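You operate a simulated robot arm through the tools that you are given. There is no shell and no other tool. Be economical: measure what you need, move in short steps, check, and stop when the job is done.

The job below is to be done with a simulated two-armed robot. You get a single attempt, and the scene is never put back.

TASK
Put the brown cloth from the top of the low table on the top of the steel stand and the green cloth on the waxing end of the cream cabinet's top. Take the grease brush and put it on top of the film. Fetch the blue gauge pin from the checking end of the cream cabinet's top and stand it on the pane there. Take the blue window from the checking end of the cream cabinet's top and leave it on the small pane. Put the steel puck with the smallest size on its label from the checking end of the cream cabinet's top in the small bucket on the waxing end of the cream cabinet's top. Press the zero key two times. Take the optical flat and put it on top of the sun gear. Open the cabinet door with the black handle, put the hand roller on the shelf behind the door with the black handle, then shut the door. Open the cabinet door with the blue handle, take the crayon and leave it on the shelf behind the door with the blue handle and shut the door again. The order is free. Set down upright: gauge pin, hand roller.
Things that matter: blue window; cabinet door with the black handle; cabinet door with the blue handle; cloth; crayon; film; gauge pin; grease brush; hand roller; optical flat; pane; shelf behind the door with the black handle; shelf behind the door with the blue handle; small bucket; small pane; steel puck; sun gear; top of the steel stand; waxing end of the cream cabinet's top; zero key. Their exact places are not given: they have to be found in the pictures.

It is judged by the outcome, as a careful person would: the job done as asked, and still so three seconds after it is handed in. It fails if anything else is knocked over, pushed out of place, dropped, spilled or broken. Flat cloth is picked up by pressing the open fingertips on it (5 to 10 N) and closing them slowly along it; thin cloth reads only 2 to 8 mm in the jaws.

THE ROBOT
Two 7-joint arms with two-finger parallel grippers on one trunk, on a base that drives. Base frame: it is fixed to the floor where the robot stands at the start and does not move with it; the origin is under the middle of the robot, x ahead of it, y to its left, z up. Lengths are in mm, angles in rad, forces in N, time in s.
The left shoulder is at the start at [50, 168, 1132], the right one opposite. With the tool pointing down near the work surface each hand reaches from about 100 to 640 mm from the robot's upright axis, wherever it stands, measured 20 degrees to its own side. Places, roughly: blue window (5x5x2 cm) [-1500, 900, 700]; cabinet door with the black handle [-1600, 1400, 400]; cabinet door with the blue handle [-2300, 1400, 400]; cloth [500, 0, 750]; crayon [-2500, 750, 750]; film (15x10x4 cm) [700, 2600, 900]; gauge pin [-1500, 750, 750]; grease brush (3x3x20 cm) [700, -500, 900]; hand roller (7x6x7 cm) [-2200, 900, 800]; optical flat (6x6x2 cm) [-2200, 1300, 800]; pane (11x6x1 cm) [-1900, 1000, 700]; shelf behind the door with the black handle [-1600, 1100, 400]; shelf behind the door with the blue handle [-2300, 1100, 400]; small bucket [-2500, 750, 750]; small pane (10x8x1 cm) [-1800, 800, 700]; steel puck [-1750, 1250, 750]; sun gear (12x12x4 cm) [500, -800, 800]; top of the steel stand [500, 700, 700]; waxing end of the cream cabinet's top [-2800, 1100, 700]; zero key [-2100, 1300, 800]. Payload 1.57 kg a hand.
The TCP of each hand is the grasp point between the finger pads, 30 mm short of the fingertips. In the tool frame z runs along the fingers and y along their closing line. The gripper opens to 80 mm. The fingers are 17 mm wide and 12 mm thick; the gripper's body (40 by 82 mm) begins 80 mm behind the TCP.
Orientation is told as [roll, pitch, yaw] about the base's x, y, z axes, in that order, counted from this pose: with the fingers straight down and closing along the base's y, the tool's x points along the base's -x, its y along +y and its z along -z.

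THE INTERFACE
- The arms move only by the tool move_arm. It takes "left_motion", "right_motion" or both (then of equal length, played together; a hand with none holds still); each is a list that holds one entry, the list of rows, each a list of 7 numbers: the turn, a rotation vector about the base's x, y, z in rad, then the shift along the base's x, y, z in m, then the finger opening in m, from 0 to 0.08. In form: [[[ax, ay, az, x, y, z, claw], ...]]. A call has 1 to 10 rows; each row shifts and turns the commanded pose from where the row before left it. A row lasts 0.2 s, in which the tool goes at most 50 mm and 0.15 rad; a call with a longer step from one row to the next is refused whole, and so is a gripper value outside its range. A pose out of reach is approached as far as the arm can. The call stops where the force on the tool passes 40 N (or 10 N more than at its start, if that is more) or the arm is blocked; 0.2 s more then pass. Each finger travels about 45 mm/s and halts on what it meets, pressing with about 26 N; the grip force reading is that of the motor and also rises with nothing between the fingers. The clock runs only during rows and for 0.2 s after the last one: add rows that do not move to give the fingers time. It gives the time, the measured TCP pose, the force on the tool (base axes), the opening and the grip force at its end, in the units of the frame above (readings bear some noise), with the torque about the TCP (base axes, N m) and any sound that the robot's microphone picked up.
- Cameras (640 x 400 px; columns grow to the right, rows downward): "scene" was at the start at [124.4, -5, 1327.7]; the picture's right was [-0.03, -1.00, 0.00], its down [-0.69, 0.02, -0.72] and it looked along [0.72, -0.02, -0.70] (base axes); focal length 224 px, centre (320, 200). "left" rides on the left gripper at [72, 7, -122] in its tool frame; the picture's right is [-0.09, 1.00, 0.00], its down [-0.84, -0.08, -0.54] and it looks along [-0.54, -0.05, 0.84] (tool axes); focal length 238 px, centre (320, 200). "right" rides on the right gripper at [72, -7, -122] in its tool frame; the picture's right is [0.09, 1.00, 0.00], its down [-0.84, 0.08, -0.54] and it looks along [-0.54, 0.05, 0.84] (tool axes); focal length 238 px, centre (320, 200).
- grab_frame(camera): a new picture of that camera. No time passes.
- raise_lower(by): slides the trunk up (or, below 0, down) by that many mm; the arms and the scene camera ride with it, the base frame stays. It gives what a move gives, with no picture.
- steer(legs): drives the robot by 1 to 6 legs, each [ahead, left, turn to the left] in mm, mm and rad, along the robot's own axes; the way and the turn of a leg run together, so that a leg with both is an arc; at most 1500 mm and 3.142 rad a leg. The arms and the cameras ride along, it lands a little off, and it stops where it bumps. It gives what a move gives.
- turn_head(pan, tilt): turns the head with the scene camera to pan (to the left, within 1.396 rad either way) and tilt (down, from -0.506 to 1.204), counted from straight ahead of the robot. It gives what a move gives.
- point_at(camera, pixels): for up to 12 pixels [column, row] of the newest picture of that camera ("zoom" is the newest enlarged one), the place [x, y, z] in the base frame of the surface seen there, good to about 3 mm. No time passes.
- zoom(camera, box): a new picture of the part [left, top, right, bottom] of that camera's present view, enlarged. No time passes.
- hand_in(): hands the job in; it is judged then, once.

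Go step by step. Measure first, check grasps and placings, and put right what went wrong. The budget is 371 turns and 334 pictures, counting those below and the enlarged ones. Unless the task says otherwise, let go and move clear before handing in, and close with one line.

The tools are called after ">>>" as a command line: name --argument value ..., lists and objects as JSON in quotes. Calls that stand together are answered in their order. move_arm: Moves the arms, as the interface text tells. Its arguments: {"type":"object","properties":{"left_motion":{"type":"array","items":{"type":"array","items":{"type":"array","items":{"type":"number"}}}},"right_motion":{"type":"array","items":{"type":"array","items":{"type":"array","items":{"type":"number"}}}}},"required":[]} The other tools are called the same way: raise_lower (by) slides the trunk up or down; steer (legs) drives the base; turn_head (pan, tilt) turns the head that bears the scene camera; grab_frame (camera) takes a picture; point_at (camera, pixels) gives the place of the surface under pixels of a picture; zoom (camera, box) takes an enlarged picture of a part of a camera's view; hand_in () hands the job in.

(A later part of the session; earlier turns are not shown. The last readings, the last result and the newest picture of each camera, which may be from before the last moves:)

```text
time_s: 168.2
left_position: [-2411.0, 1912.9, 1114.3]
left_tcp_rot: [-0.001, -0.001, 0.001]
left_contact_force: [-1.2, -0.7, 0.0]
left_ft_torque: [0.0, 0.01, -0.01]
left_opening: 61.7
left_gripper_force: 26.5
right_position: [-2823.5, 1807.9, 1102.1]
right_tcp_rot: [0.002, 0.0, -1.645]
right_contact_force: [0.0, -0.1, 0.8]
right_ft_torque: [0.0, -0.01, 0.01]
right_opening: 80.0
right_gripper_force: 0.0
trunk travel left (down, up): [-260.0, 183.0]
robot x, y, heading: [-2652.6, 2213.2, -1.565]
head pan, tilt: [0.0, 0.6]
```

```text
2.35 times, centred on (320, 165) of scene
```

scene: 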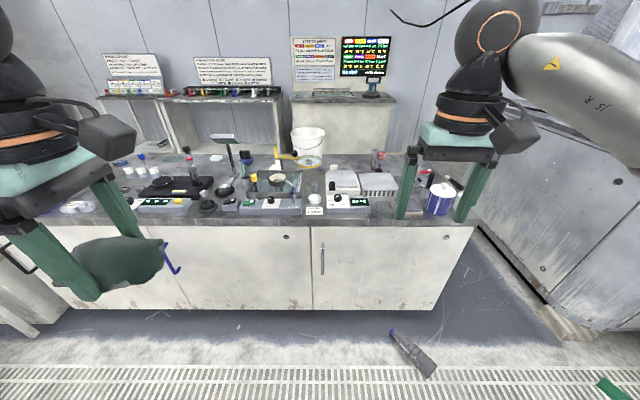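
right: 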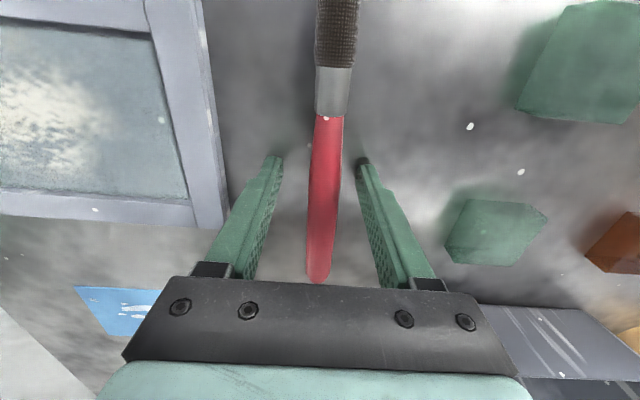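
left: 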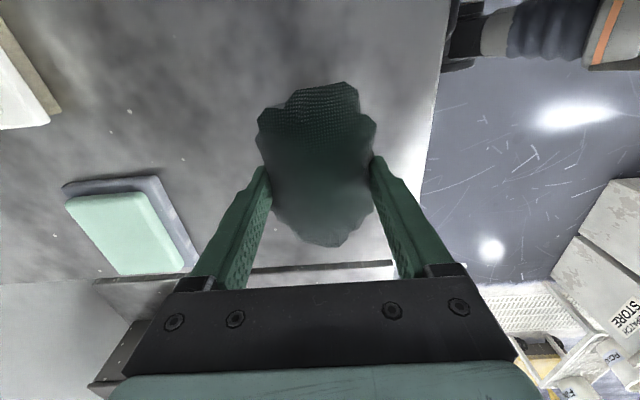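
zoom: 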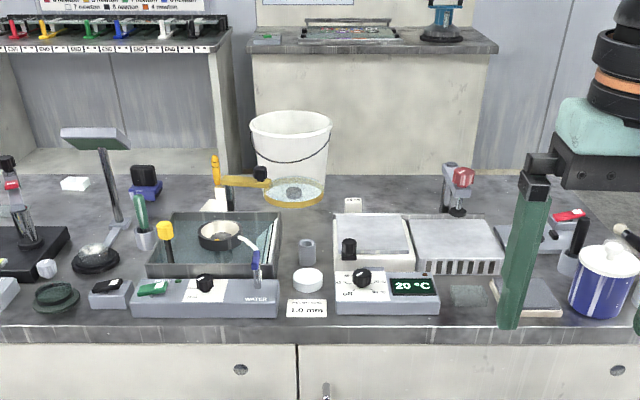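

>>> point_at --camera "scene" --pixels '[[395, 335], [430, 370], [474, 228], [445, 150], [345, 130], [310, 150], [320, 250]]'

>>> point_at --camera "zoom" --pixels '[[555, 265], [580, 220], [470, 195], [400, 195], [525, 300], [600, 260], [300, 225], [470, 290], [100, 190], [350, 205]]'

>>> move_arm --right_motion '[[[0, 0, 0, -0.03, 0.03, 0.02, 0.08], [0, 0, 0, -0.03, 0.03, 0.02, 0.08], [0, 0, 0, -0.03, 0.03, 0.02, 0.08], [0, 0, 0, -0.03, 0.03, 0.02, 0.08], [0, 0, 0, 0, 0, 0, 0.08]]]'

>>> grab_frame --camera "scene"

```text
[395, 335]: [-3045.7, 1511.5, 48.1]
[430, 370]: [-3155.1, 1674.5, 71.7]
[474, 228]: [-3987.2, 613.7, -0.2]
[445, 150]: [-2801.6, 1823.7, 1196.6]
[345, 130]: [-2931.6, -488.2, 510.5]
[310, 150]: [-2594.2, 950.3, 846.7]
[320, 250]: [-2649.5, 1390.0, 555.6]
```

```text
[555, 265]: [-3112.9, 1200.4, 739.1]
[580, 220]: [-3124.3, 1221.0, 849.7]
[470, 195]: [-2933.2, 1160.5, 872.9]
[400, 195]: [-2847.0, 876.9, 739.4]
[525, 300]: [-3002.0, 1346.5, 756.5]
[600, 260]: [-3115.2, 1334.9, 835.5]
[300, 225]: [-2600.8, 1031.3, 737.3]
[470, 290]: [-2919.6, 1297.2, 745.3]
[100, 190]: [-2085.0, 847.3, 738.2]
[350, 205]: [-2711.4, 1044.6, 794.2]
```

```text
time_s: 169.4
left_position: [-2411.8, 1912.7, 1113.7]
left_tcp_rot: [0.0, 0.001, 0.002]
left_contact_force: [0.5, 0.0, -0.2]
left_ft_torque: [-0.03, -0.03, 0.02]
left_opening: 61.5
left_gripper_force: 25.7
right_position: [-2943.1, 1927.2, 1184.4]
right_tcp_rot: [0.001, -0.001, -1.644]
right_contact_force: [-0.3, 0.8, -0.2]
right_ft_torque: [0.01, 0.01, -0.06]
right_opening: 79.7
right_gripper_force: 0.1
trunk travel left (down, up): [-260.0, 183.0]
robot x, y, heading: [-2648.2, 2214.5, -1.568]
head pan, tilt: [0.0, 0.6]
```

```text
258 pictures are left
```

scene: 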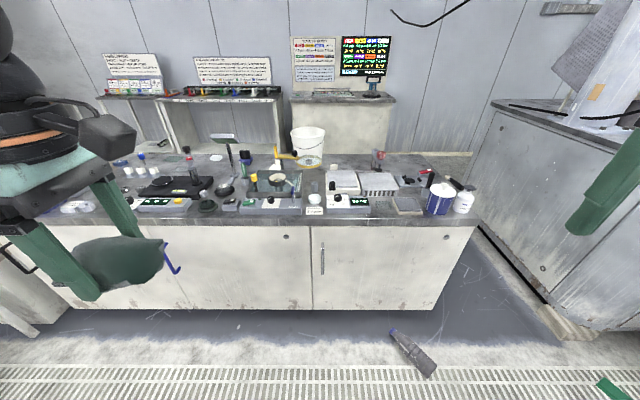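

>>> zoom --camera "scene" --box '[280, 120, 490, 240]'

>>> zoom --camera "scene" --box '[100, 120, 310, 240]'

```text
3.05 times, centred on (385, 180) of scene
```

zoom: 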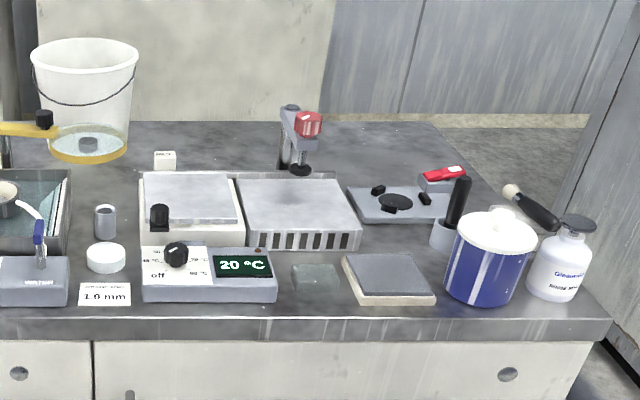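

```text
3.05 times, centred on (205, 180) of scene
```

zoom: 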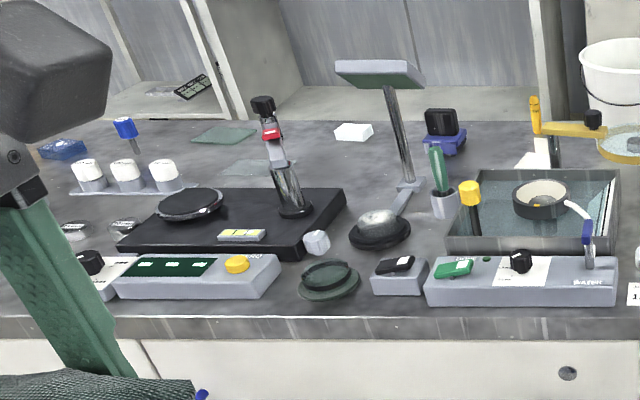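

From north I can't reach the free rear area, so most table work is from the south side. Drive around the east end (north of the cart, then south through the open aisle).

>>> steer --legs '[[-885, 0, 0], [0, 1500, 0], [0, 830, 0], [1400, 0, 0], [1350, 0, 0]]'

>>> turn_head --pan -1.2 --tilt 0.5

>>> grab_frame --camera "scene"

```text
time_s: 198.1
left_position: [-21.6, 89.3, 1113.7]
left_tcp_rot: [0.001, 0.0, 0.012]
left_contact_force: [0.1, 0.3, -0.1]
left_ft_torque: [-0.01, -0.01, 0.01]
left_opening: 61.1
left_gripper_force: 26.2
right_position: [-552.7, 98.1, 1185.5]
right_tcp_rot: [0.001, -0.001, -1.637]
right_contact_force: [0.3, 0.8, 0.5]
right_ft_torque: [-0.03, 0.0, -0.01]
right_opening: 80.0
right_gripper_force: 0.0
trunk travel left (down, up): [-260.0, 183.0]
robot x, y, heading: [-266.7, 389.0, -1.558]
head pan, tilt: [0.0, 0.6]
```

```text
time_s: 199.5
left_position: [-23.2, 89.7, 1114.8]
left_tcp_rot: [0.0, 0.001, 0.012]
left_contact_force: [0.4, 0.0, -0.9]
left_ft_torque: [0.01, -0.01, -0.01]
left_opening: 61.3
left_gripper_force: 26.4
right_position: [-553.7, 98.9, 1185.8]
right_tcp_rot: [0.001, -0.002, -1.635]
right_contact_force: [-0.9, -0.7, 0.3]
right_ft_torque: [0.02, 0.02, 0.01]
right_opening: 80.0
right_gripper_force: 0.1
trunk travel left (down, up): [-260.0, 183.0]
robot x, y, heading: [-263.5, 389.3, -1.56]
head pan, tilt: [-1.201, 0.499]
```

```text
255 pictures are left
```

scene: 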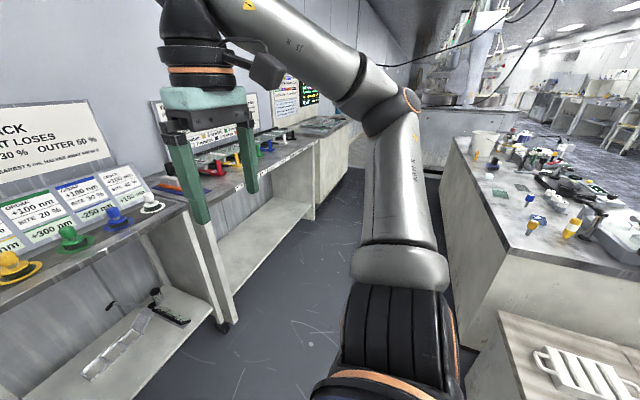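

>>> point_at --camera "scene" --pixels '[[228, 328], [320, 215], [445, 230], [470, 290], [500, 240], [440, 180], [190, 205], [320, 140], [500, 310], [345, 200]]'

```text
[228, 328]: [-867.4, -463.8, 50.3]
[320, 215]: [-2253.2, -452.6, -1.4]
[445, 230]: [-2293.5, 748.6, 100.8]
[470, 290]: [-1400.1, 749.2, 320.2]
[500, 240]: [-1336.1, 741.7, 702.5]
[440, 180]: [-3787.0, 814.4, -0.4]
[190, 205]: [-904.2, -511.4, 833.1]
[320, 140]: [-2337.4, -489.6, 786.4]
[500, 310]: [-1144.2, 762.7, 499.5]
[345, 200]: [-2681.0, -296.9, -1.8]
```

Aisle is y −460…742. Turn to face north and drive west.

>>> steer --legs '[[0, 0, 3.13], [-120, 0, 0], [0, 1450, 0]]'

>>> turn_head --pan 0.0 --tilt 0.8

>>> grab_frame --camera "scene"

```text
time_s: 214.9
left_position: [-1956.7, 568.6, 1114.4]
left_tcp_rot: [0.0, 0.001, -3.142]
left_contact_force: [0.4, 0.7, 0.6]
left_ft_torque: [-0.01, -0.01, -0.02]
left_opening: 61.2
left_gripper_force: 25.7
right_position: [-1424.3, 554.4, 1184.8]
right_tcp_rot: [0.004, -0.002, 1.493]
right_contact_force: [0.1, -0.8, 0.1]
right_ft_torque: [0.01, 0.0, 0.02]
right_opening: 80.1
right_gripper_force: 0.1
trunk travel left (down, up): [-260.0, 183.0]
robot x, y, heading: [-1714.6, 267.2, 1.572]
head pan, tilt: [-1.201, 0.499]
```

```text
time_s: 216.3
left_position: [-1956.5, 568.6, 1114.0]
left_tcp_rot: [0.0, 0.0, -3.142]
left_contact_force: [0.1, 0.6, -0.1]
left_ft_torque: [0.01, -0.02, -0.06]
left_opening: 61.0
left_gripper_force: 25.5
right_position: [-1424.7, 554.3, 1184.3]
right_tcp_rot: [0.002, -0.002, 1.494]
right_contact_force: [0.0, -0.5, -0.7]
right_ft_torque: [0.03, 0.02, 0.0]
right_opening: 80.1
right_gripper_force: 0.1
trunk travel left (down, up): [-260.0, 183.0]
robot x, y, heading: [-1720.7, 269.8, 1.564]
head pan, tilt: [0.0, 0.799]
```

```text
254 pictures are left
```

scene: 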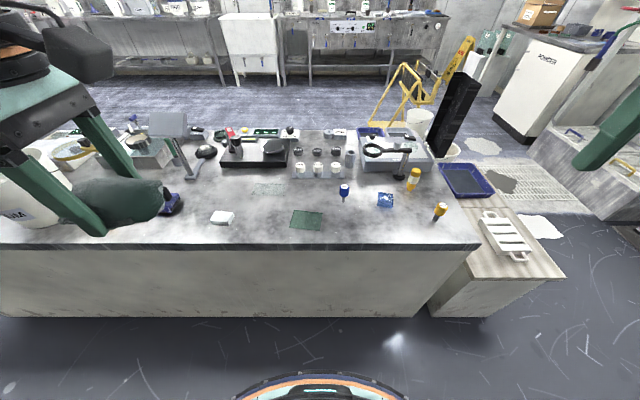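

>>> zoom --camera "scene" --box '[240, 110, 480, 260]'

>>> zoom --camera "scene" --box '[100, 100, 340, 250]'

```text
2.67 times, centred on (360, 185) of scene
```

zoom: 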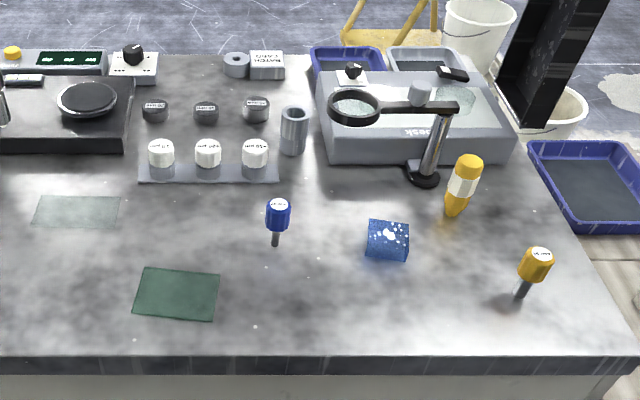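

```text
2.67 times, centred on (220, 175) of scene
```

zoom: 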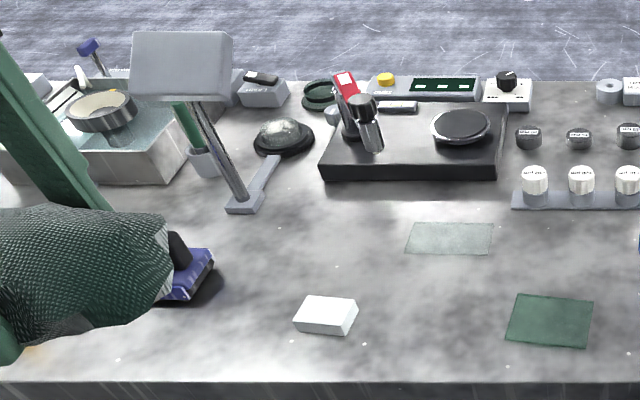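

>>> point_at --camera "scene" --pixels '[[344, 187], [344, 200], [386, 200], [321, 219], [291, 227], [296, 211], [324, 212], [268, 188], [253, 194], [257, 184], [284, 185], [282, 194]]'

>>> zoom --camera "scene" --box '[285, 125, 385, 190]'

>>> zoom --camera "scene" --box '[320, 160, 420, 225]'

```text
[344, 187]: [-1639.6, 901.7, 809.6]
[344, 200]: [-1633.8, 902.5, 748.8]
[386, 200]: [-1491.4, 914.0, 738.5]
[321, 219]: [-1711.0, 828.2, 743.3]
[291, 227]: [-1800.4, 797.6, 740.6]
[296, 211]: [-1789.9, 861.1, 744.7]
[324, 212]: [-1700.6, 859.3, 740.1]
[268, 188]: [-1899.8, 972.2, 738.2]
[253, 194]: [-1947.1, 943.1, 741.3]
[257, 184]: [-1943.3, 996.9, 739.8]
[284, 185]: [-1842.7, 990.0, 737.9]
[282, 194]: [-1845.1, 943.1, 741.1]
```

```text
6.15 times, centred on (335, 158) of scene
```

zoom: 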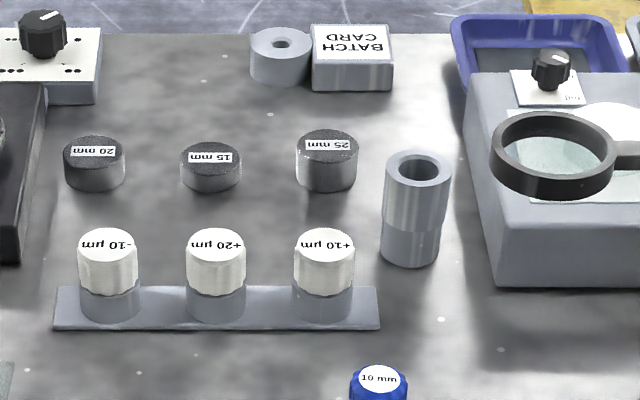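

```text
6.15 times, centred on (370, 192) of scene
```

zoom: 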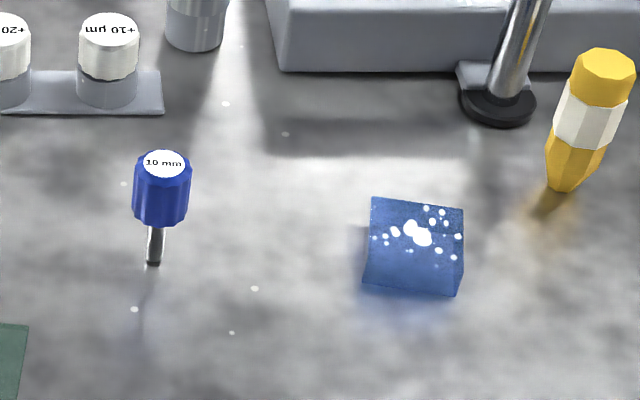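

Identified: blue gauge pin (−1637,902, top 810), blue window (−1491,914), dark small pane (x −1800..−1700, y 797–863), pale pane (−1895,970), pucks 20/15/25 mm (15 = middle). Approach to y≈465.

>>> steer --legs '[[0, 140, 0], [195, 0, 0]]'

>>> turn_head --pan -0.2 --tilt 0.95

>>> grab_frame --camera "scene"

>>> grab_frame --camera "right"

```text
time_s: 218.8
left_position: [-2096.8, 763.3, 1113.8]
left_tcp_rot: [0.0, 0.0, -3.138]
left_contact_force: [0.4, 0.2, -0.3]
left_ft_torque: [-0.01, 0.0, -0.05]
left_opening: 61.1
left_gripper_force: 26.3
right_position: [-1564.6, 749.9, 1185.9]
right_tcp_rot: [0.003, -0.002, 1.496]
right_contact_force: [0.6, -0.4, -0.1]
right_ft_torque: [-0.03, -0.04, 0.02]
right_opening: 80.0
right_gripper_force: 0.1
trunk travel left (down, up): [-260.0, 183.0]
robot x, y, heading: [-1858.0, 461.8, 1.577]
head pan, tilt: [0.0, 0.799]
```

```text
time_s: 219.5
left_position: [-2096.5, 763.3, 1113.7]
left_tcp_rot: [0.0, -0.001, -3.141]
left_contact_force: [0.3, 0.3, 0.0]
left_ft_torque: [0.0, -0.01, -0.01]
left_opening: 61.4
left_gripper_force: 25.9
right_position: [-1565.1, 749.2, 1184.3]
right_tcp_rot: [0.002, -0.002, 1.495]
right_contact_force: [0.1, 1.2, -0.2]
right_ft_torque: [0.0, 0.02, 0.0]
right_opening: 80.0
right_gripper_force: 0.0
trunk travel left (down, up): [-260.0, 183.0]
robot x, y, heading: [-1857.4, 462.4, 1.576]
head pan, tilt: [-0.201, 0.949]
```

```text
249 pictures are left
```

scene: 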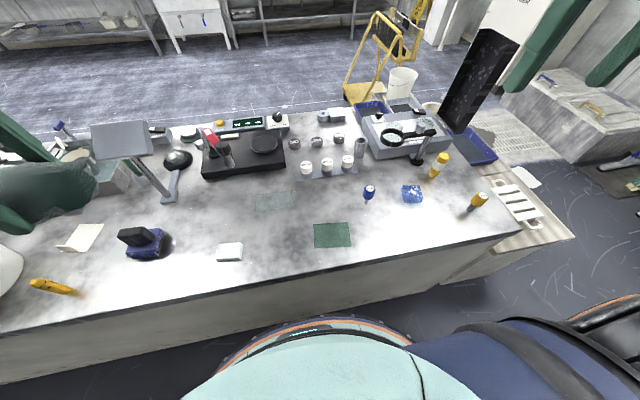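

```text
248 pictures are left
```

right: 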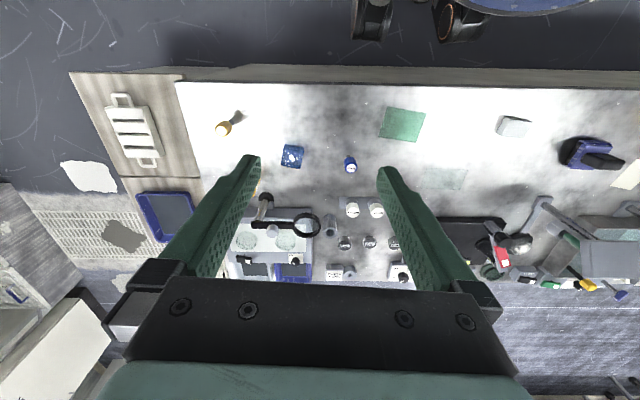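

>>> point_at --camera "scene" --pixels '[[369, 188], [369, 194], [412, 194], [317, 141], [330, 235], [275, 200], [50, 287], [142, 236], [145, 250], [255, 137], [219, 123]]'

>>> zoom --camera "scene" --box '[330, 170, 430, 230]'

>>> point_at --camera "right" --pixels '[[350, 161], [350, 166], [293, 155], [403, 123], [443, 178]]'

```text
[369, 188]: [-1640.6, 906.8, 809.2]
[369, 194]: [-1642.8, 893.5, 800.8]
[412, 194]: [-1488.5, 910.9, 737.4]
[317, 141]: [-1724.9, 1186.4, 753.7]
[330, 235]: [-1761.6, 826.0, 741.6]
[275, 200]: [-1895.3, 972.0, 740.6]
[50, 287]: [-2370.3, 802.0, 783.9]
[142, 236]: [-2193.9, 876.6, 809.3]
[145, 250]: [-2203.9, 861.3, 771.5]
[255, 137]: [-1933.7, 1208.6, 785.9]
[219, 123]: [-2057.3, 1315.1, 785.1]
```

```text
6.40 times, centred on (380, 200) of scene
```

zoom: 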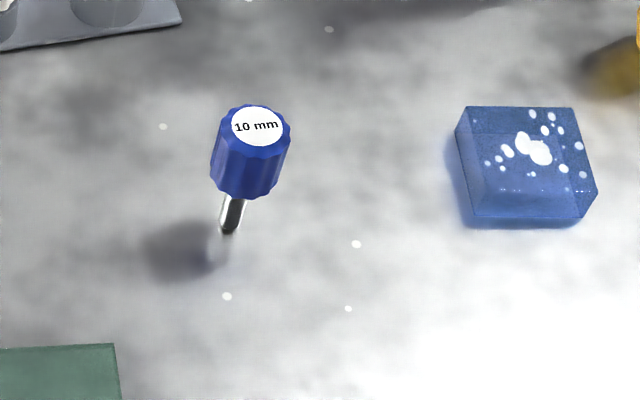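

```text
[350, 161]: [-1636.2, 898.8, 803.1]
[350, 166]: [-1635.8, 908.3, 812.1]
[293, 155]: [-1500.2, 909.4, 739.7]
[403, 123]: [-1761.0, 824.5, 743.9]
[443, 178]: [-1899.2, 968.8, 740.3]
```

Pin cap at (−1637, 905), z≈770–811. Move right hand above it.

>>> move_arm --right_motion '[[[0, 0, 0.015, -0.0072, 0.0156, -0.029, 0.08], [0, 0, 0.015, -0.0072, 0.0156, -0.029, 0.08], [0, 0, 0.015, -0.0072, 0.0156, -0.029, 0.08], [0, 0, 0.015, -0.0072, 0.0156, -0.029, 0.08], [0, 0, 0.015, -0.0072, 0.0156, -0.029, 0.07], [0, 0, 0, -0.0072, 0.0156, -0.029, 0.06], [0, 0, 0, -0.0072, 0.0156, -0.029, 0.06], [0, 0, 0, -0.0072, 0.0156, -0.029, 0.06], [0, 0, 0, -0.0072, 0.0156, -0.029, 0.06], [0, 0, 0, -0.0072, 0.0156, -0.029, 0.06]]]'

>>> grab_frame --camera "right"

```text
time_s: 221.7
left_position: [-2097.5, 764.9, 1113.8]
left_tcp_rot: [0.0, 0.001, -3.139]
left_contact_force: [0.2, 0.8, -0.2]
left_ft_torque: [0.04, -0.02, 0.02]
left_opening: 61.2
left_gripper_force: 25.7
right_position: [-1640.0, 905.4, 895.3]
right_tcp_rot: [0.003, -0.002, 1.57]
right_contact_force: [0.1, -0.4, 0.4]
right_ft_torque: [-0.02, -0.01, -0.01]
right_opening: 60.3
right_gripper_force: 0.0
trunk travel left (down, up): [-260.0, 183.0]
robot x, y, heading: [-1855.7, 458.5, 1.576]
head pan, tilt: [-0.201, 0.949]
```

```text
246 pictures are left
```

right: 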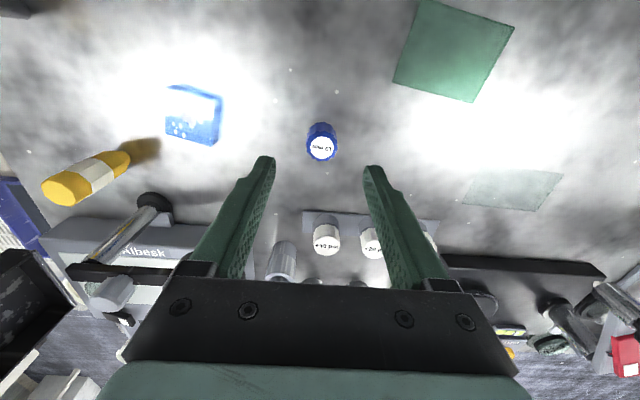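

Centred at (322,146). Lower onto the cap and grip.

>>> move_arm --right_motion '[[[0, 0, 0, 0, 0, -0.03, 0.06], [0, 0, 0, 0, 0, -0.03, 0.06], [0, 0, 0, 0, 0, -0.025, 0.06], [0, 0, 0, 0, 0, -0.015, 0.06], [0, 0, 0, 0, 0, 0, 0.06]]]'

>>> zoom --camera "scene" --box '[310, 120, 430, 230]'

>>> grab_frame --camera "right"

```text
time_s: 222.9
left_position: [-2097.1, 763.9, 1113.4]
left_tcp_rot: [0.001, 0.0, -3.14]
left_contact_force: [0.4, -0.5, -0.4]
left_ft_torque: [-0.01, 0.03, -0.01]
left_opening: 61.4
left_gripper_force: 25.9
right_position: [-1637.2, 904.0, 793.7]
right_tcp_rot: [0.002, -0.001, 1.571]
right_contact_force: [0.1, -0.6, -0.5]
right_ft_torque: [-0.02, 0.0, 0.01]
right_opening: 60.0
right_gripper_force: 0.0
trunk travel left (down, up): [-260.0, 183.0]
robot x, y, heading: [-1859.1, 459.8, 1.578]
head pan, tilt: [-0.201, 0.949]
```

```text
3.64 times, centred on (370, 175) of scene
```

zoom: 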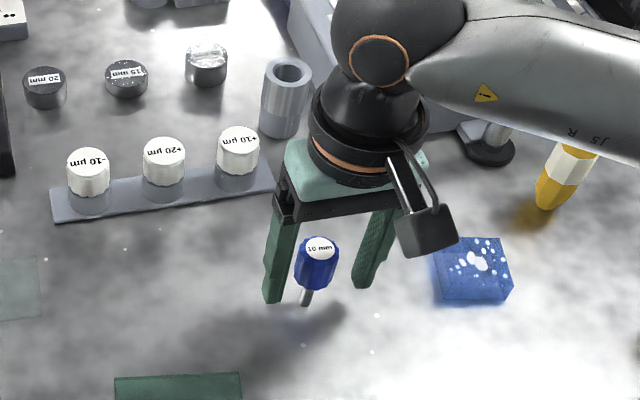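

```text
244 pictures are left
```

right: 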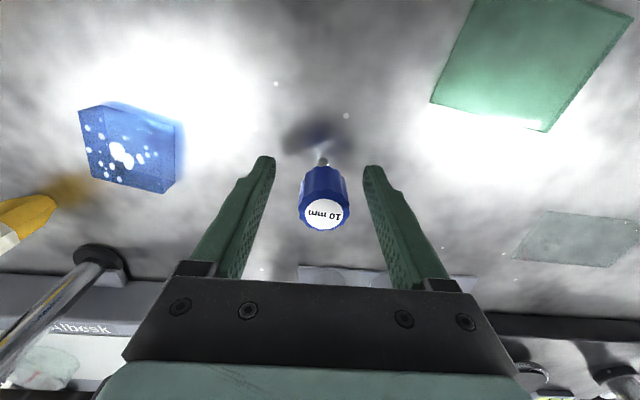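

>>> move_arm --right_motion '[[[0, 0, 0, 0, 0, 0, 0.045], [0, 0, 0, 0, 0, 0, 0.03], [0, 0, 0, 0, 0, 0, 0.015], [0, 0, 0, 0, 0, 0, 0.01], [0, 0, 0, 0, 0, 0, 0.01], [0, 0, 0, 0, 0, 0.01, 0.01], [0, 0, 0, 0, 0, 0.03, 0.01], [0, 0, 0, 0, 0, 0.03, 0.01], [0, 0, 0, 0, 0, 0, 0.01]]]'

>>> grab_frame --camera "right"

```text
time_s: 224.9
left_position: [-2097.6, 763.5, 1113.6]
left_tcp_rot: [0.0, 0.001, -3.14]
left_contact_force: [-0.1, -0.8, -0.2]
left_ft_torque: [0.04, -0.01, 0.0]
left_opening: 61.2
left_gripper_force: 25.8
right_position: [-1637.6, 905.7, 865.1]
right_tcp_rot: [0.002, -0.002, 1.571]
right_contact_force: [0.1, -0.7, 0.6]
right_ft_torque: [0.02, 0.03, 0.0]
right_opening: 28.6
right_gripper_force: 26.1
trunk travel left (down, up): [-260.0, 183.0]
robot x, y, heading: [-1854.4, 461.6, 1.574]
head pan, tilt: [-0.201, 0.949]
```

```text
243 pictures are left
```

right: 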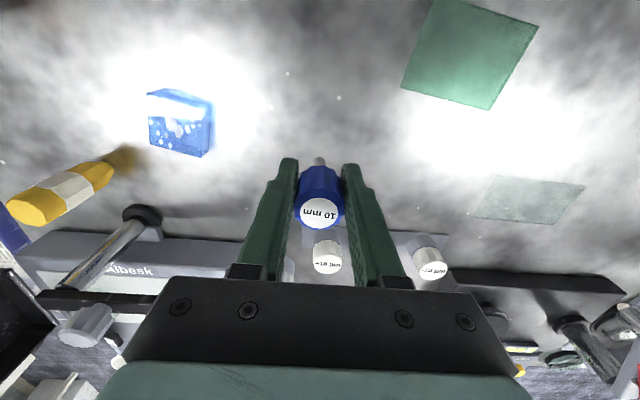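

Pin held (28.6 mm). Carry to the pale pane centre (−1895, 970).

>>> move_arm --right_motion '[[[0, 0, 0, -0.043, 0.0108, 0, 0.01], [0, 0, 0, -0.043, 0.0108, 0, 0.01], [0, 0, 0, -0.043, 0.0108, 0, 0.01], [0, 0, 0, -0.043, 0.0108, 0, 0.01], [0, 0, 0, -0.043, 0.0108, 0, 0.01], [0, 0, 0, -0.043, 0.0108, 0, 0.01], [0, 0, 0, 0, 0, -0.03, 0.01], [0, 0, 0, 0, 0, -0.02, 0.01], [0, 0, 0, 0, 0, 0, 0.01]]]'

>>> zoom --camera "scene" --box '[210, 110, 350, 230]'

>>> grab_frame --camera "right"

```text
time_s: 226.9
left_position: [-2096.9, 763.7, 1113.2]
left_tcp_rot: [-0.001, 0.0, -3.14]
left_contact_force: [0.7, -0.1, -0.2]
left_ft_torque: [0.01, 0.0, -0.02]
left_opening: 61.3
left_gripper_force: 25.8
right_position: [-1895.8, 968.6, 815.1]
right_tcp_rot: [0.002, -0.004, 1.572]
right_contact_force: [0.3, -0.1, -0.1]
right_ft_torque: [0.02, 0.01, 0.01]
right_opening: 28.8
right_gripper_force: 26.0
trunk travel left (down, up): [-260.0, 183.0]
robot x, y, heading: [-1858.3, 459.8, 1.571]
head pan, tilt: [-0.201, 0.949]
```

```text
3.33 times, centred on (280, 170) of scene
```

zoom: 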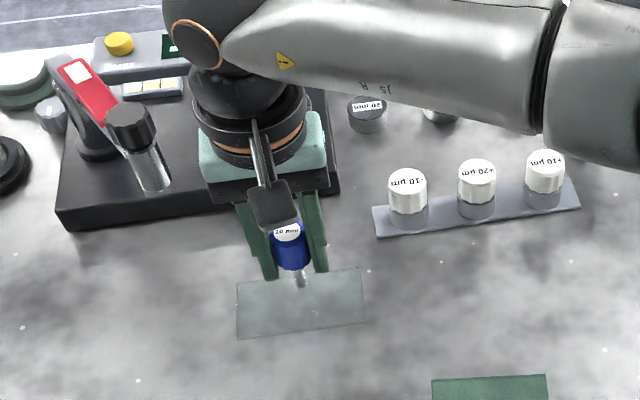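

```text
241 pictures are left
```

right: 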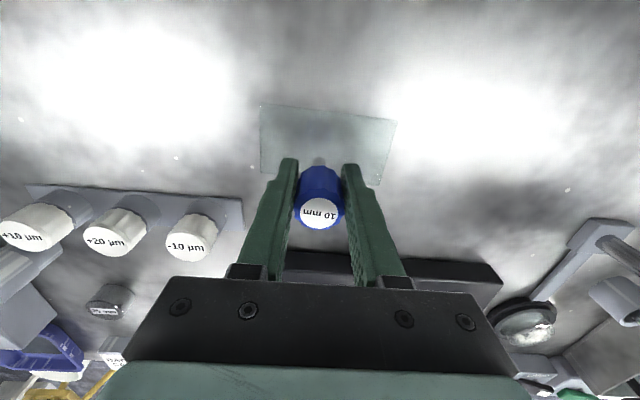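

Over the pane. Lower in small steps until contact.

>>> move_arm --right_motion '[[[0, 0, 0, 0, 0, -0.008, 0.01], [0, 0, 0, 0, 0, -0.002, 0.01], [0, 0, 0, 0, 0, -0.002, 0.01], [0, 0, 0, 0, 0, 0, 0.01]]]'

```text
time_s: 227.9
left_position: [-2097.6, 762.7, 1114.0]
left_tcp_rot: [-0.001, -0.001, -3.14]
left_contact_force: [0.7, 0.3, 0.0]
left_ft_torque: [-0.01, 0.06, 0.02]
left_opening: 61.3
left_gripper_force: 26.4
right_position: [-1895.7, 969.2, 802.5]
right_tcp_rot: [0.001, -0.001, 1.57]
right_contact_force: [-0.1, -0.4, -0.3]
right_ft_torque: [0.0, -0.01, -0.01]
right_opening: 28.8
right_gripper_force: 25.8
trunk travel left (down, up): [-260.0, 183.0]
robot x, y, heading: [-1854.2, 460.2, 1.576]
head pan, tilt: [-0.201, 0.949]
```

>>> move_arm --right_motion '[[[0, 0, 0, 0, 0, -0.001, 0.01], [0, 0, 0, 0, 0, -0.001, 0.01], [0, 0, 0, 0, 0, 0, 0.01]]]'

```text
time_s: 228.7
left_position: [-2097.8, 762.6, 1114.5]
left_tcp_rot: [-0.002, 0.001, -3.141]
left_contact_force: [0.3, 0.1, 0.3]
left_ft_torque: [0.01, 0.0, 0.03]
left_opening: 61.2
left_gripper_force: 26.5
right_position: [-1894.6, 969.8, 799.5]
right_tcp_rot: [0.002, -0.001, 1.57]
right_contact_force: [-0.1, 0.1, -1.1]
right_ft_torque: [0.03, -0.01, 0.05]
right_opening: 28.7
right_gripper_force: 26.3
trunk travel left (down, up): [-260.0, 183.0]
robot x, y, heading: [-1857.8, 462.5, 1.578]
head pan, tilt: [-0.201, 0.949]
```

>>> move_arm --right_motion '[[[0, 0, 0, 0, 0, -0.001, 0.01], [0, 0, 0, 0, 0, -0.001, 0.01], [0, 0, 0, 0, 0, 0, 0.01]]]'

```text
time_s: 229.5
left_position: [-2097.5, 763.5, 1113.7]
left_tcp_rot: [0.0, 0.002, -3.14]
left_contact_force: [-0.1, -0.3, -0.1]
left_ft_torque: [0.03, 0.0, 0.01]
left_opening: 61.1
left_gripper_force: 26.3
right_position: [-1896.5, 969.4, 798.6]
right_tcp_rot: [0.001, -0.003, 1.57]
right_contact_force: [0.6, 0.4, 0.7]
right_ft_torque: [0.02, -0.01, 0.03]
right_opening: 28.8
right_gripper_force: 25.8
trunk travel left (down, up): [-260.0, 183.0]
robot x, y, heading: [-1860.0, 461.3, 1.578]
head pan, tilt: [-0.201, 0.949]
```

>>> move_arm --right_motion '[[[0, 0, 0, 0, 0, -0.001, 0.01], [0, 0, 0, 0, 0, -0.001, 0.01], [0, 0, 0, 0, 0, 0, 0.01]]]'

```text
time_s: 230.3
left_position: [-2096.6, 762.4, 1114.7]
left_tcp_rot: [-0.001, 0.001, -3.139]
left_contact_force: [0.5, 0.1, -0.2]
left_ft_torque: [-0.02, -0.01, 0.0]
left_opening: 60.9
left_gripper_force: 26.5
right_position: [-1894.5, 969.7, 798.7]
right_tcp_rot: [0.0, -0.006, 1.571]
right_contact_force: [1.3, -1.3, 13.3]
right_ft_torque: [0.05, 0.03, 0.03]
right_opening: 28.7
right_gripper_force: 26.0
trunk travel left (down, up): [-260.0, 183.0]
robot x, y, heading: [-1855.6, 457.6, 1.574]
head pan, tilt: [-0.201, 0.949]
```

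Contact (13 N). Ease off 1 mm, release slowly and go up.

>>> move_arm --right_motion '[[[0, 0, 0, 0, 0, 0.001, 0.01], [0, 0, 0, 0, 0, 0, 0.01], [0, 0, 0, 0, 0, 0, 0.026], [0, 0, 0, 0, 0, 0, 0.03], [0, 0, 0, 0, 0, 0, 0.036], [0, 0, 0, 0, 0, 0, 0.044], [0, 0, 0, 0, 0, 0, 0.054], [0, 0, 0, 0, 0, 0, 0.06], [0, 0, 0, 0, 0, 0.03, 0.06], [0, 0, 0, 0, 0, 0.04, 0.06]]]'

>>> grab_frame --camera "right"

>>> zoom --camera "scene" --box '[210, 110, 350, 230]'

```text
time_s: 232.5
left_position: [-2097.8, 762.7, 1113.7]
left_tcp_rot: [-0.001, 0.0, -3.14]
left_contact_force: [0.9, 0.2, -0.1]
left_ft_torque: [0.01, -0.02, 0.04]
left_opening: 61.2
left_gripper_force: 25.7
right_position: [-1895.8, 969.2, 869.2]
right_tcp_rot: [0.002, -0.003, 1.572]
right_contact_force: [0.0, -0.1, 0.3]
right_ft_torque: [0.01, 0.03, -0.04]
right_opening: 59.8
right_gripper_force: 0.0
trunk travel left (down, up): [-260.0, 183.0]
robot x, y, heading: [-1857.0, 463.4, 1.574]
head pan, tilt: [-0.201, 0.949]
```

```text
240 pictures are left
```

right: 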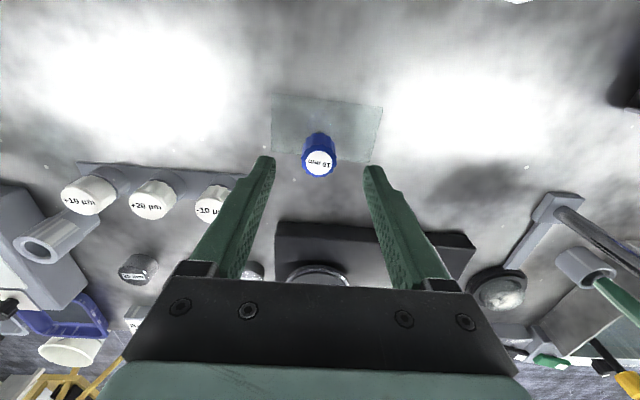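

```text
3.33 times, centred on (280, 170) of scene
```

zoom: 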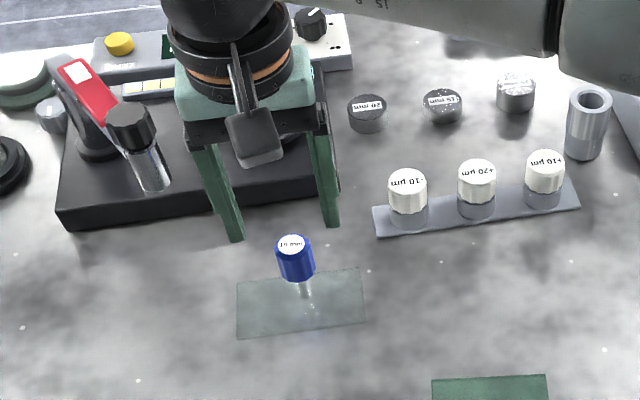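

Pin stands on the pane. Next the blue window: raise the hand, drive right 150 and move over it.

>>> move_arm --right_motion '[[[0, 0, 0, 0, 0, 0.04, 0.08], [0, 0, 0, 0, 0, 0.04, 0.08], [0, 0, 0, 0, -0.02, 0, 0.08], [0, 0, 0, 0, -0.02, 0, 0.08], [0, 0, 0, 0, -0.02, 0, 0.08]]]'

>>> steer --legs '[[0, -150, 0]]'

>>> move_arm --right_motion '[[[0, 0, 0, 0.04, 0, 0, 0.08], [0, 0, 0, 0.04, 0, 0, 0.08], [0, 0, 0, 0.04, 0, 0, 0.08], [0, 0, 0, 0.04, 0, 0, 0.08], [0, 0, 0, 0.04, 0, 0, 0.08], [0, 0, 0, 0.04, 0, 0, 0.08], [0, 0, 0, 0.015, 0, 0, 0.08], [0, 0, 0, 0, 0, 0, 0.08]]]'

>>> grab_frame --camera "right"

```text
time_s: 233.7
left_position: [-2096.2, 763.3, 1113.9]
left_tcp_rot: [0.0, 0.0, -3.141]
left_contact_force: [0.7, 0.5, 0.1]
left_ft_torque: [-0.03, -0.01, 0.01]
left_opening: 61.4
left_gripper_force: 26.1
right_position: [-1894.5, 909.4, 947.7]
right_tcp_rot: [0.002, -0.002, 1.57]
right_contact_force: [0.6, 0.0, -0.3]
right_ft_torque: [0.01, 0.03, 0.0]
right_opening: 79.9
right_gripper_force: 0.0
trunk travel left (down, up): [-260.0, 183.0]
robot x, y, heading: [-1858.0, 463.6, 1.571]
head pan, tilt: [-0.201, 0.949]
```

```text
time_s: 235.1
left_position: [-1946.9, 763.7, 1113.9]
left_tcp_rot: [0.001, -0.002, -3.139]
left_contact_force: [-0.7, 0.5, 0.2]
left_ft_torque: [-0.01, 0.02, 0.02]
left_opening: 61.1
left_gripper_force: 26.7
right_position: [-1745.9, 910.9, 948.4]
right_tcp_rot: [0.001, -0.001, 1.573]
right_contact_force: [0.2, -0.3, 0.7]
right_ft_torque: [-0.04, 0.03, 0.03]
right_opening: 79.6
right_gripper_force: 0.0
trunk travel left (down, up): [-260.0, 183.0]
robot x, y, heading: [-1707.2, 464.7, 1.574]
head pan, tilt: [-0.201, 0.949]
```

```text
time_s: 236.9
left_position: [-1947.7, 763.8, 1113.4]
left_tcp_rot: [-0.001, 0.0, -3.138]
left_contact_force: [-0.3, 0.1, -0.4]
left_ft_torque: [-0.02, 0.01, 0.02]
left_opening: 61.3
left_gripper_force: 25.5
right_position: [-1489.7, 909.0, 948.2]
right_tcp_rot: [0.001, -0.001, 1.573]
right_contact_force: [0.8, 0.0, 0.0]
right_ft_torque: [0.01, 0.01, -0.03]
right_opening: 80.3
right_gripper_force: 0.1
trunk travel left (down, up): [-260.0, 183.0]
robot x, y, heading: [-1705.8, 461.7, 1.579]
head pan, tilt: [-0.201, 0.949]
```

```text
238 pictures are left
```

right: 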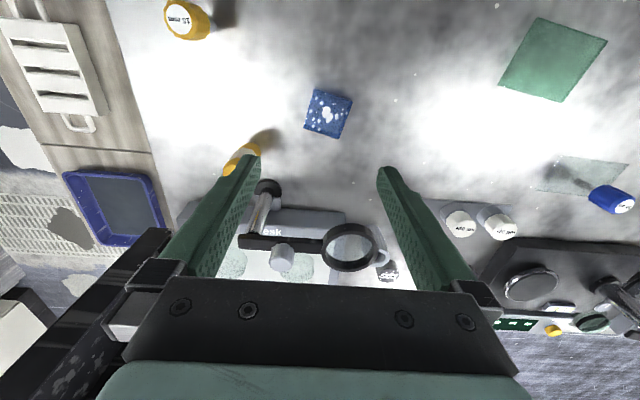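

Window centre ≈(−1500, 908), rotated ~13°. Align yaw −0.22 and lower.

>>> move_arm --right_motion '[[[0, 0, -0.11, -0.005, 0, -0.03, 0.08], [0, 0, -0.11, -0.005, 0, -0.03, 0.08], [0, 0, 0, 0, 0, -0.03, 0.08], [0, 0, 0, 0, 0, -0.02, 0.08]]]'

>>> grab_frame --camera "right"

```text
time_s: 237.9
left_position: [-1948.7, 764.8, 1114.5]
left_tcp_rot: [0.001, -0.002, -3.14]
left_contact_force: [0.1, -0.3, -0.7]
left_ft_torque: [0.0, 0.0, 0.0]
left_opening: 61.4
left_gripper_force: 26.1
right_position: [-1500.8, 909.5, 838.4]
right_tcp_rot: [0.0, -0.003, 1.352]
right_contact_force: [0.4, -0.5, -0.4]
right_ft_torque: [0.04, 0.01, 0.02]
right_opening: 79.8
right_gripper_force: 0.0
trunk travel left (down, up): [-260.0, 183.0]
robot x, y, heading: [-1709.1, 458.7, 1.582]
head pan, tilt: [-0.201, 0.949]
```

```text
237 pictures are left
```

right: 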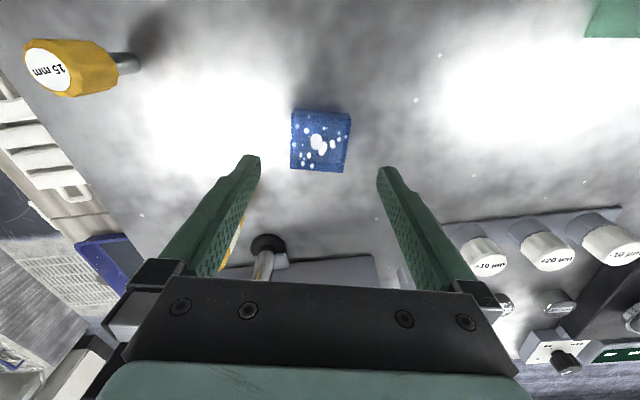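

>>> point_at --camera "right" --pixels '[[240, 232], [225, 262], [262, 240], [320, 140]]'

>>> move_arm --right_motion '[[[0, 0, 0, 0, -0.002, -0.03, 0.08], [0, 0, 0, 0, 0, -0.02, 0.08], [0, 0, 0, 0, 0, -0.013, 0.08], [0, 0, 0, 0, 0, 0, 0.065], [0, 0, 0, 0, 0, 0, 0.05], [0, 0, 0, 0, 0, 0, 0.04], [0, 0, 0, 0, 0, 0, 0.035]]]'

```text
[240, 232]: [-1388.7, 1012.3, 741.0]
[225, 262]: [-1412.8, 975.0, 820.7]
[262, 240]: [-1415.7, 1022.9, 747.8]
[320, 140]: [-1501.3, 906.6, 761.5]
```

```text
time_s: 239.5
left_position: [-1948.3, 763.0, 1113.5]
left_tcp_rot: [0.0, 0.001, -3.138]
left_contact_force: [-0.4, -0.6, -0.2]
left_ft_torque: [-0.03, 0.01, -0.01]
left_opening: 61.4
left_gripper_force: 25.8
right_position: [-1501.0, 907.6, 775.2]
right_tcp_rot: [0.003, -0.002, 1.352]
right_contact_force: [0.3, 0.4, -0.1]
right_ft_torque: [0.02, 0.0, 0.01]
right_opening: 49.5
right_gripper_force: 25.9
trunk travel left (down, up): [-260.0, 183.0]
robot x, y, heading: [-1707.0, 461.6, 1.576]
head pan, tilt: [-0.201, 0.949]
```

Window gripped (49.5 mm). Lift and locate the small pane's corners.

>>> move_arm --right_motion '[[[0, 0, 0, 0, 0, 0.02, 0.035], [0, 0, 0, 0, 0, 0.03, 0.035], [0, 0, 0, -0.04, -0.01, 0.02, 0.035], [0, 0, 0, -0.045, -0.01, 0.0, 0.035], [0, 0, 0, -0.045, -0.01, 0.0, 0.035]]]'

>>> turn_head --pan 0 --tilt 1.0

>>> zoom --camera "scene" --box '[240, 120, 420, 260]'

```text
time_s: 240.7
left_position: [-1948.8, 764.0, 1113.4]
left_tcp_rot: [0.0, 0.0, -3.137]
left_contact_force: [0.2, -0.3, 0.1]
left_ft_torque: [-0.02, -0.01, 0.0]
left_opening: 61.0
left_gripper_force: 25.7
right_position: [-1631.9, 878.7, 844.4]
right_tcp_rot: [0.0, -0.002, 1.351]
right_contact_force: [0.0, 0.4, -0.8]
right_ft_torque: [-0.02, -0.02, 0.0]
right_opening: 49.5
right_gripper_force: 26.0
trunk travel left (down, up): [-260.0, 183.0]
robot x, y, heading: [-1706.4, 464.1, 1.576]
head pan, tilt: [-0.201, 0.949]
```

```text
time_s: 241.4
left_position: [-1947.0, 763.8, 1113.6]
left_tcp_rot: [0.001, -0.002, -3.138]
left_contact_force: [0.3, -0.4, 0.0]
left_ft_torque: [0.01, -0.03, 0.01]
left_opening: 61.2
left_gripper_force: 25.9
right_position: [-1631.1, 877.1, 845.6]
right_tcp_rot: [0.003, -0.003, 1.353]
right_contact_force: [-0.1, -0.6, -1.8]
right_ft_torque: [0.01, -0.01, -0.02]
right_opening: 49.2
right_gripper_force: 26.2
trunk travel left (down, up): [-260.0, 183.0]
robot x, y, heading: [-1708.0, 463.9, 1.577]
head pan, tilt: [0.0, 1.0]
```

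```text
2.86 times, centred on (330, 190) of scene
```

zoom: 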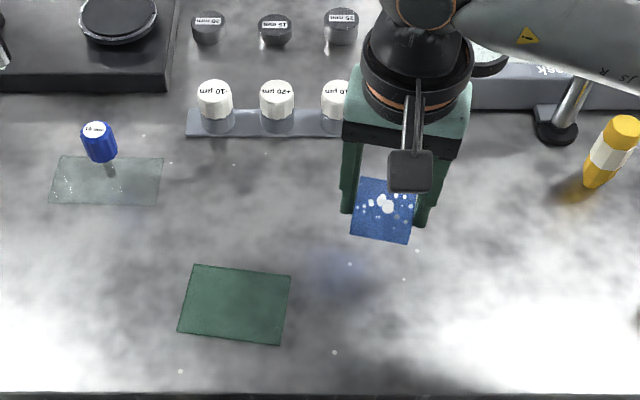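

>>> point_at --camera "zoom" --pixels '[[197, 268], [287, 278], [279, 340], [181, 330], [235, 304]]'

```text
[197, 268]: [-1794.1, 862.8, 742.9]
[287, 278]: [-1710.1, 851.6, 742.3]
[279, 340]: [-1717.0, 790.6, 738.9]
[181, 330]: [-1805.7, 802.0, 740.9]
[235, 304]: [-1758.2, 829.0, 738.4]
```

Small pane centre (−1757, 827). Move over and lower.

>>> move_arm --right_motion '[[[0, 0, 0.02, -0.0315, -0.0125, 0, 0.035], [0, 0, 0.02, -0.0315, -0.0125, 0, 0.035], [0, 0, 0.02, -0.0315, -0.0125, 0, 0.035], [0, 0, 0, -0.0315, -0.0125, 0, 0.035], [0, 0, 0, 0, 0, -0.03, 0.035], [0, 0, 0, 0, 0, -0.025, 0.035], [0, 0, 0, 0, 0, -0.005, 0.035], [0, 0, 0, 0, 0, 0, 0.035]]]'

>>> zoom --camera "scene" --box '[240, 120, 420, 260]'

```text
time_s: 243.2
left_position: [-1947.8, 763.7, 1114.6]
left_tcp_rot: [-0.001, 0.001, -3.138]
left_contact_force: [-0.2, -1.2, -0.4]
left_ft_torque: [0.0, 0.0, -0.02]
left_opening: 61.2
left_gripper_force: 26.2
right_position: [-1757.5, 828.4, 784.3]
right_tcp_rot: [0.002, 0.0, 1.413]
right_contact_force: [-0.3, 0.0, -1.7]
right_ft_torque: [0.04, 0.0, 0.02]
right_opening: 49.3
right_gripper_force: 26.2
trunk travel left (down, up): [-260.0, 183.0]
robot x, y, heading: [-1709.7, 460.7, 1.581]
head pan, tilt: [0.0, 1.0]
```

```text
2.86 times, centred on (330, 190) of scene
```

zoom: 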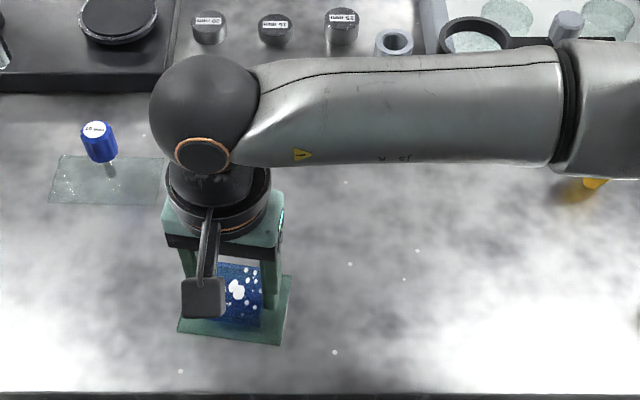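

>>> move_arm --right_motion '[[[0, 0, 0, 0, 0, -0.003, 0.035], [0, 0, 0, 0, 0, -0.001, 0.035], [0, 0, 0, 0, 0, -0.001, 0.035], [0, 0, 0, 0, 0, 0, 0.035]]]'

```text
time_s: 244.2
left_position: [-1948.2, 762.9, 1114.2]
left_tcp_rot: [-0.001, 0.0, -3.137]
left_contact_force: [0.5, 0.1, 0.0]
left_ft_torque: [0.0, 0.01, -0.01]
left_opening: 60.8
left_gripper_force: 26.2
right_position: [-1756.1, 828.2, 779.6]
right_tcp_rot: [0.001, -0.003, 1.412]
right_contact_force: [-0.2, 0.4, -1.1]
right_ft_torque: [0.02, -0.02, 0.01]
right_opening: 49.4
right_gripper_force: 26.0
trunk travel left (down, up): [-260.0, 183.0]
robot x, y, heading: [-1708.3, 465.1, 1.573]
head pan, tilt: [0.0, 1.0]
```

>>> move_arm --right_motion '[[[0, 0, 0, 0, 0, -0.001, 0.035], [0, 0, 0, 0, 0, -0.0007, 0.035], [0, 0, 0, 0, 0, 0, 0.035]]]'

```text
time_s: 245.0
left_position: [-1946.7, 763.2, 1113.8]
left_tcp_rot: [0.0, 0.001, -3.139]
left_contact_force: [0.7, -0.4, 0.0]
left_ft_torque: [0.0, 0.01, -0.01]
left_opening: 61.4
left_gripper_force: 25.7
right_position: [-1757.7, 828.8, 779.4]
right_tcp_rot: [0.004, -0.004, 1.412]
right_contact_force: [1.6, -0.1, 12.9]
right_ft_torque: [-0.09, -0.2, 0.0]
right_opening: 49.3
right_gripper_force: 26.5
trunk travel left (down, up): [-260.0, 183.0]
robot x, y, heading: [-1706.1, 462.0, 1.572]
head pan, tilt: [0.0, 1.0]
```

Contact. Release and rise.

>>> move_arm --right_motion '[[[0, 0, 0, 0, 0, 0.0008, 0.035], [0, 0, 0, 0, 0, 0, 0.05], [0, 0, 0, 0, 0, 0, 0.055], [0, 0, 0, 0, 0, 0, 0.065], [0, 0, 0, 0, 0, 0, 0.075], [0, 0, 0, 0, 0, 0.0, 0.08], [0, 0, 0, 0, 0, 0.03, 0.08], [0, 0, 0, 0, 0, 0.04, 0.08], [0, 0, 0, 0, 0, 0.04, 0.08], [0, 0, 0, 0, 0, 0.04, 0.08]]]'

>>> grab_frame --camera "right"

```text
time_s: 247.2
left_position: [-1946.4, 763.4, 1113.2]
left_tcp_rot: [0.0, 0.0, -3.137]
left_contact_force: [-0.8, -0.2, -0.7]
left_ft_torque: [0.02, -0.01, 0.01]
left_opening: 61.1
left_gripper_force: 25.8
right_position: [-1756.6, 827.7, 929.9]
right_tcp_rot: [0.002, -0.003, 1.412]
right_contact_force: [0.1, -0.9, -1.1]
right_ft_torque: [0.02, 0.0, 0.0]
right_opening: 80.0
right_gripper_force: 0.1
trunk travel left (down, up): [-260.0, 183.0]
robot x, y, heading: [-1707.1, 462.0, 1.576]
head pan, tilt: [0.0, 1.0]
```

```text
234 pictures are left
```

right: 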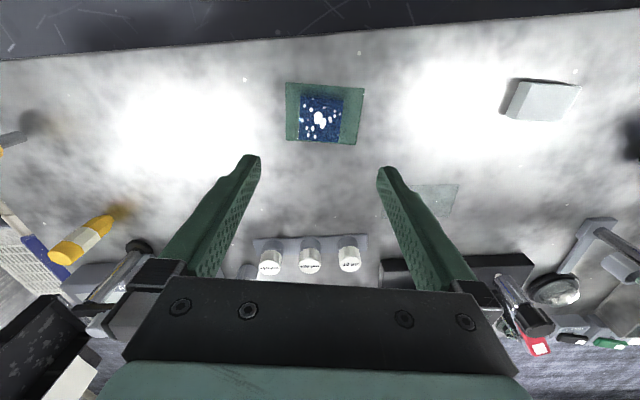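

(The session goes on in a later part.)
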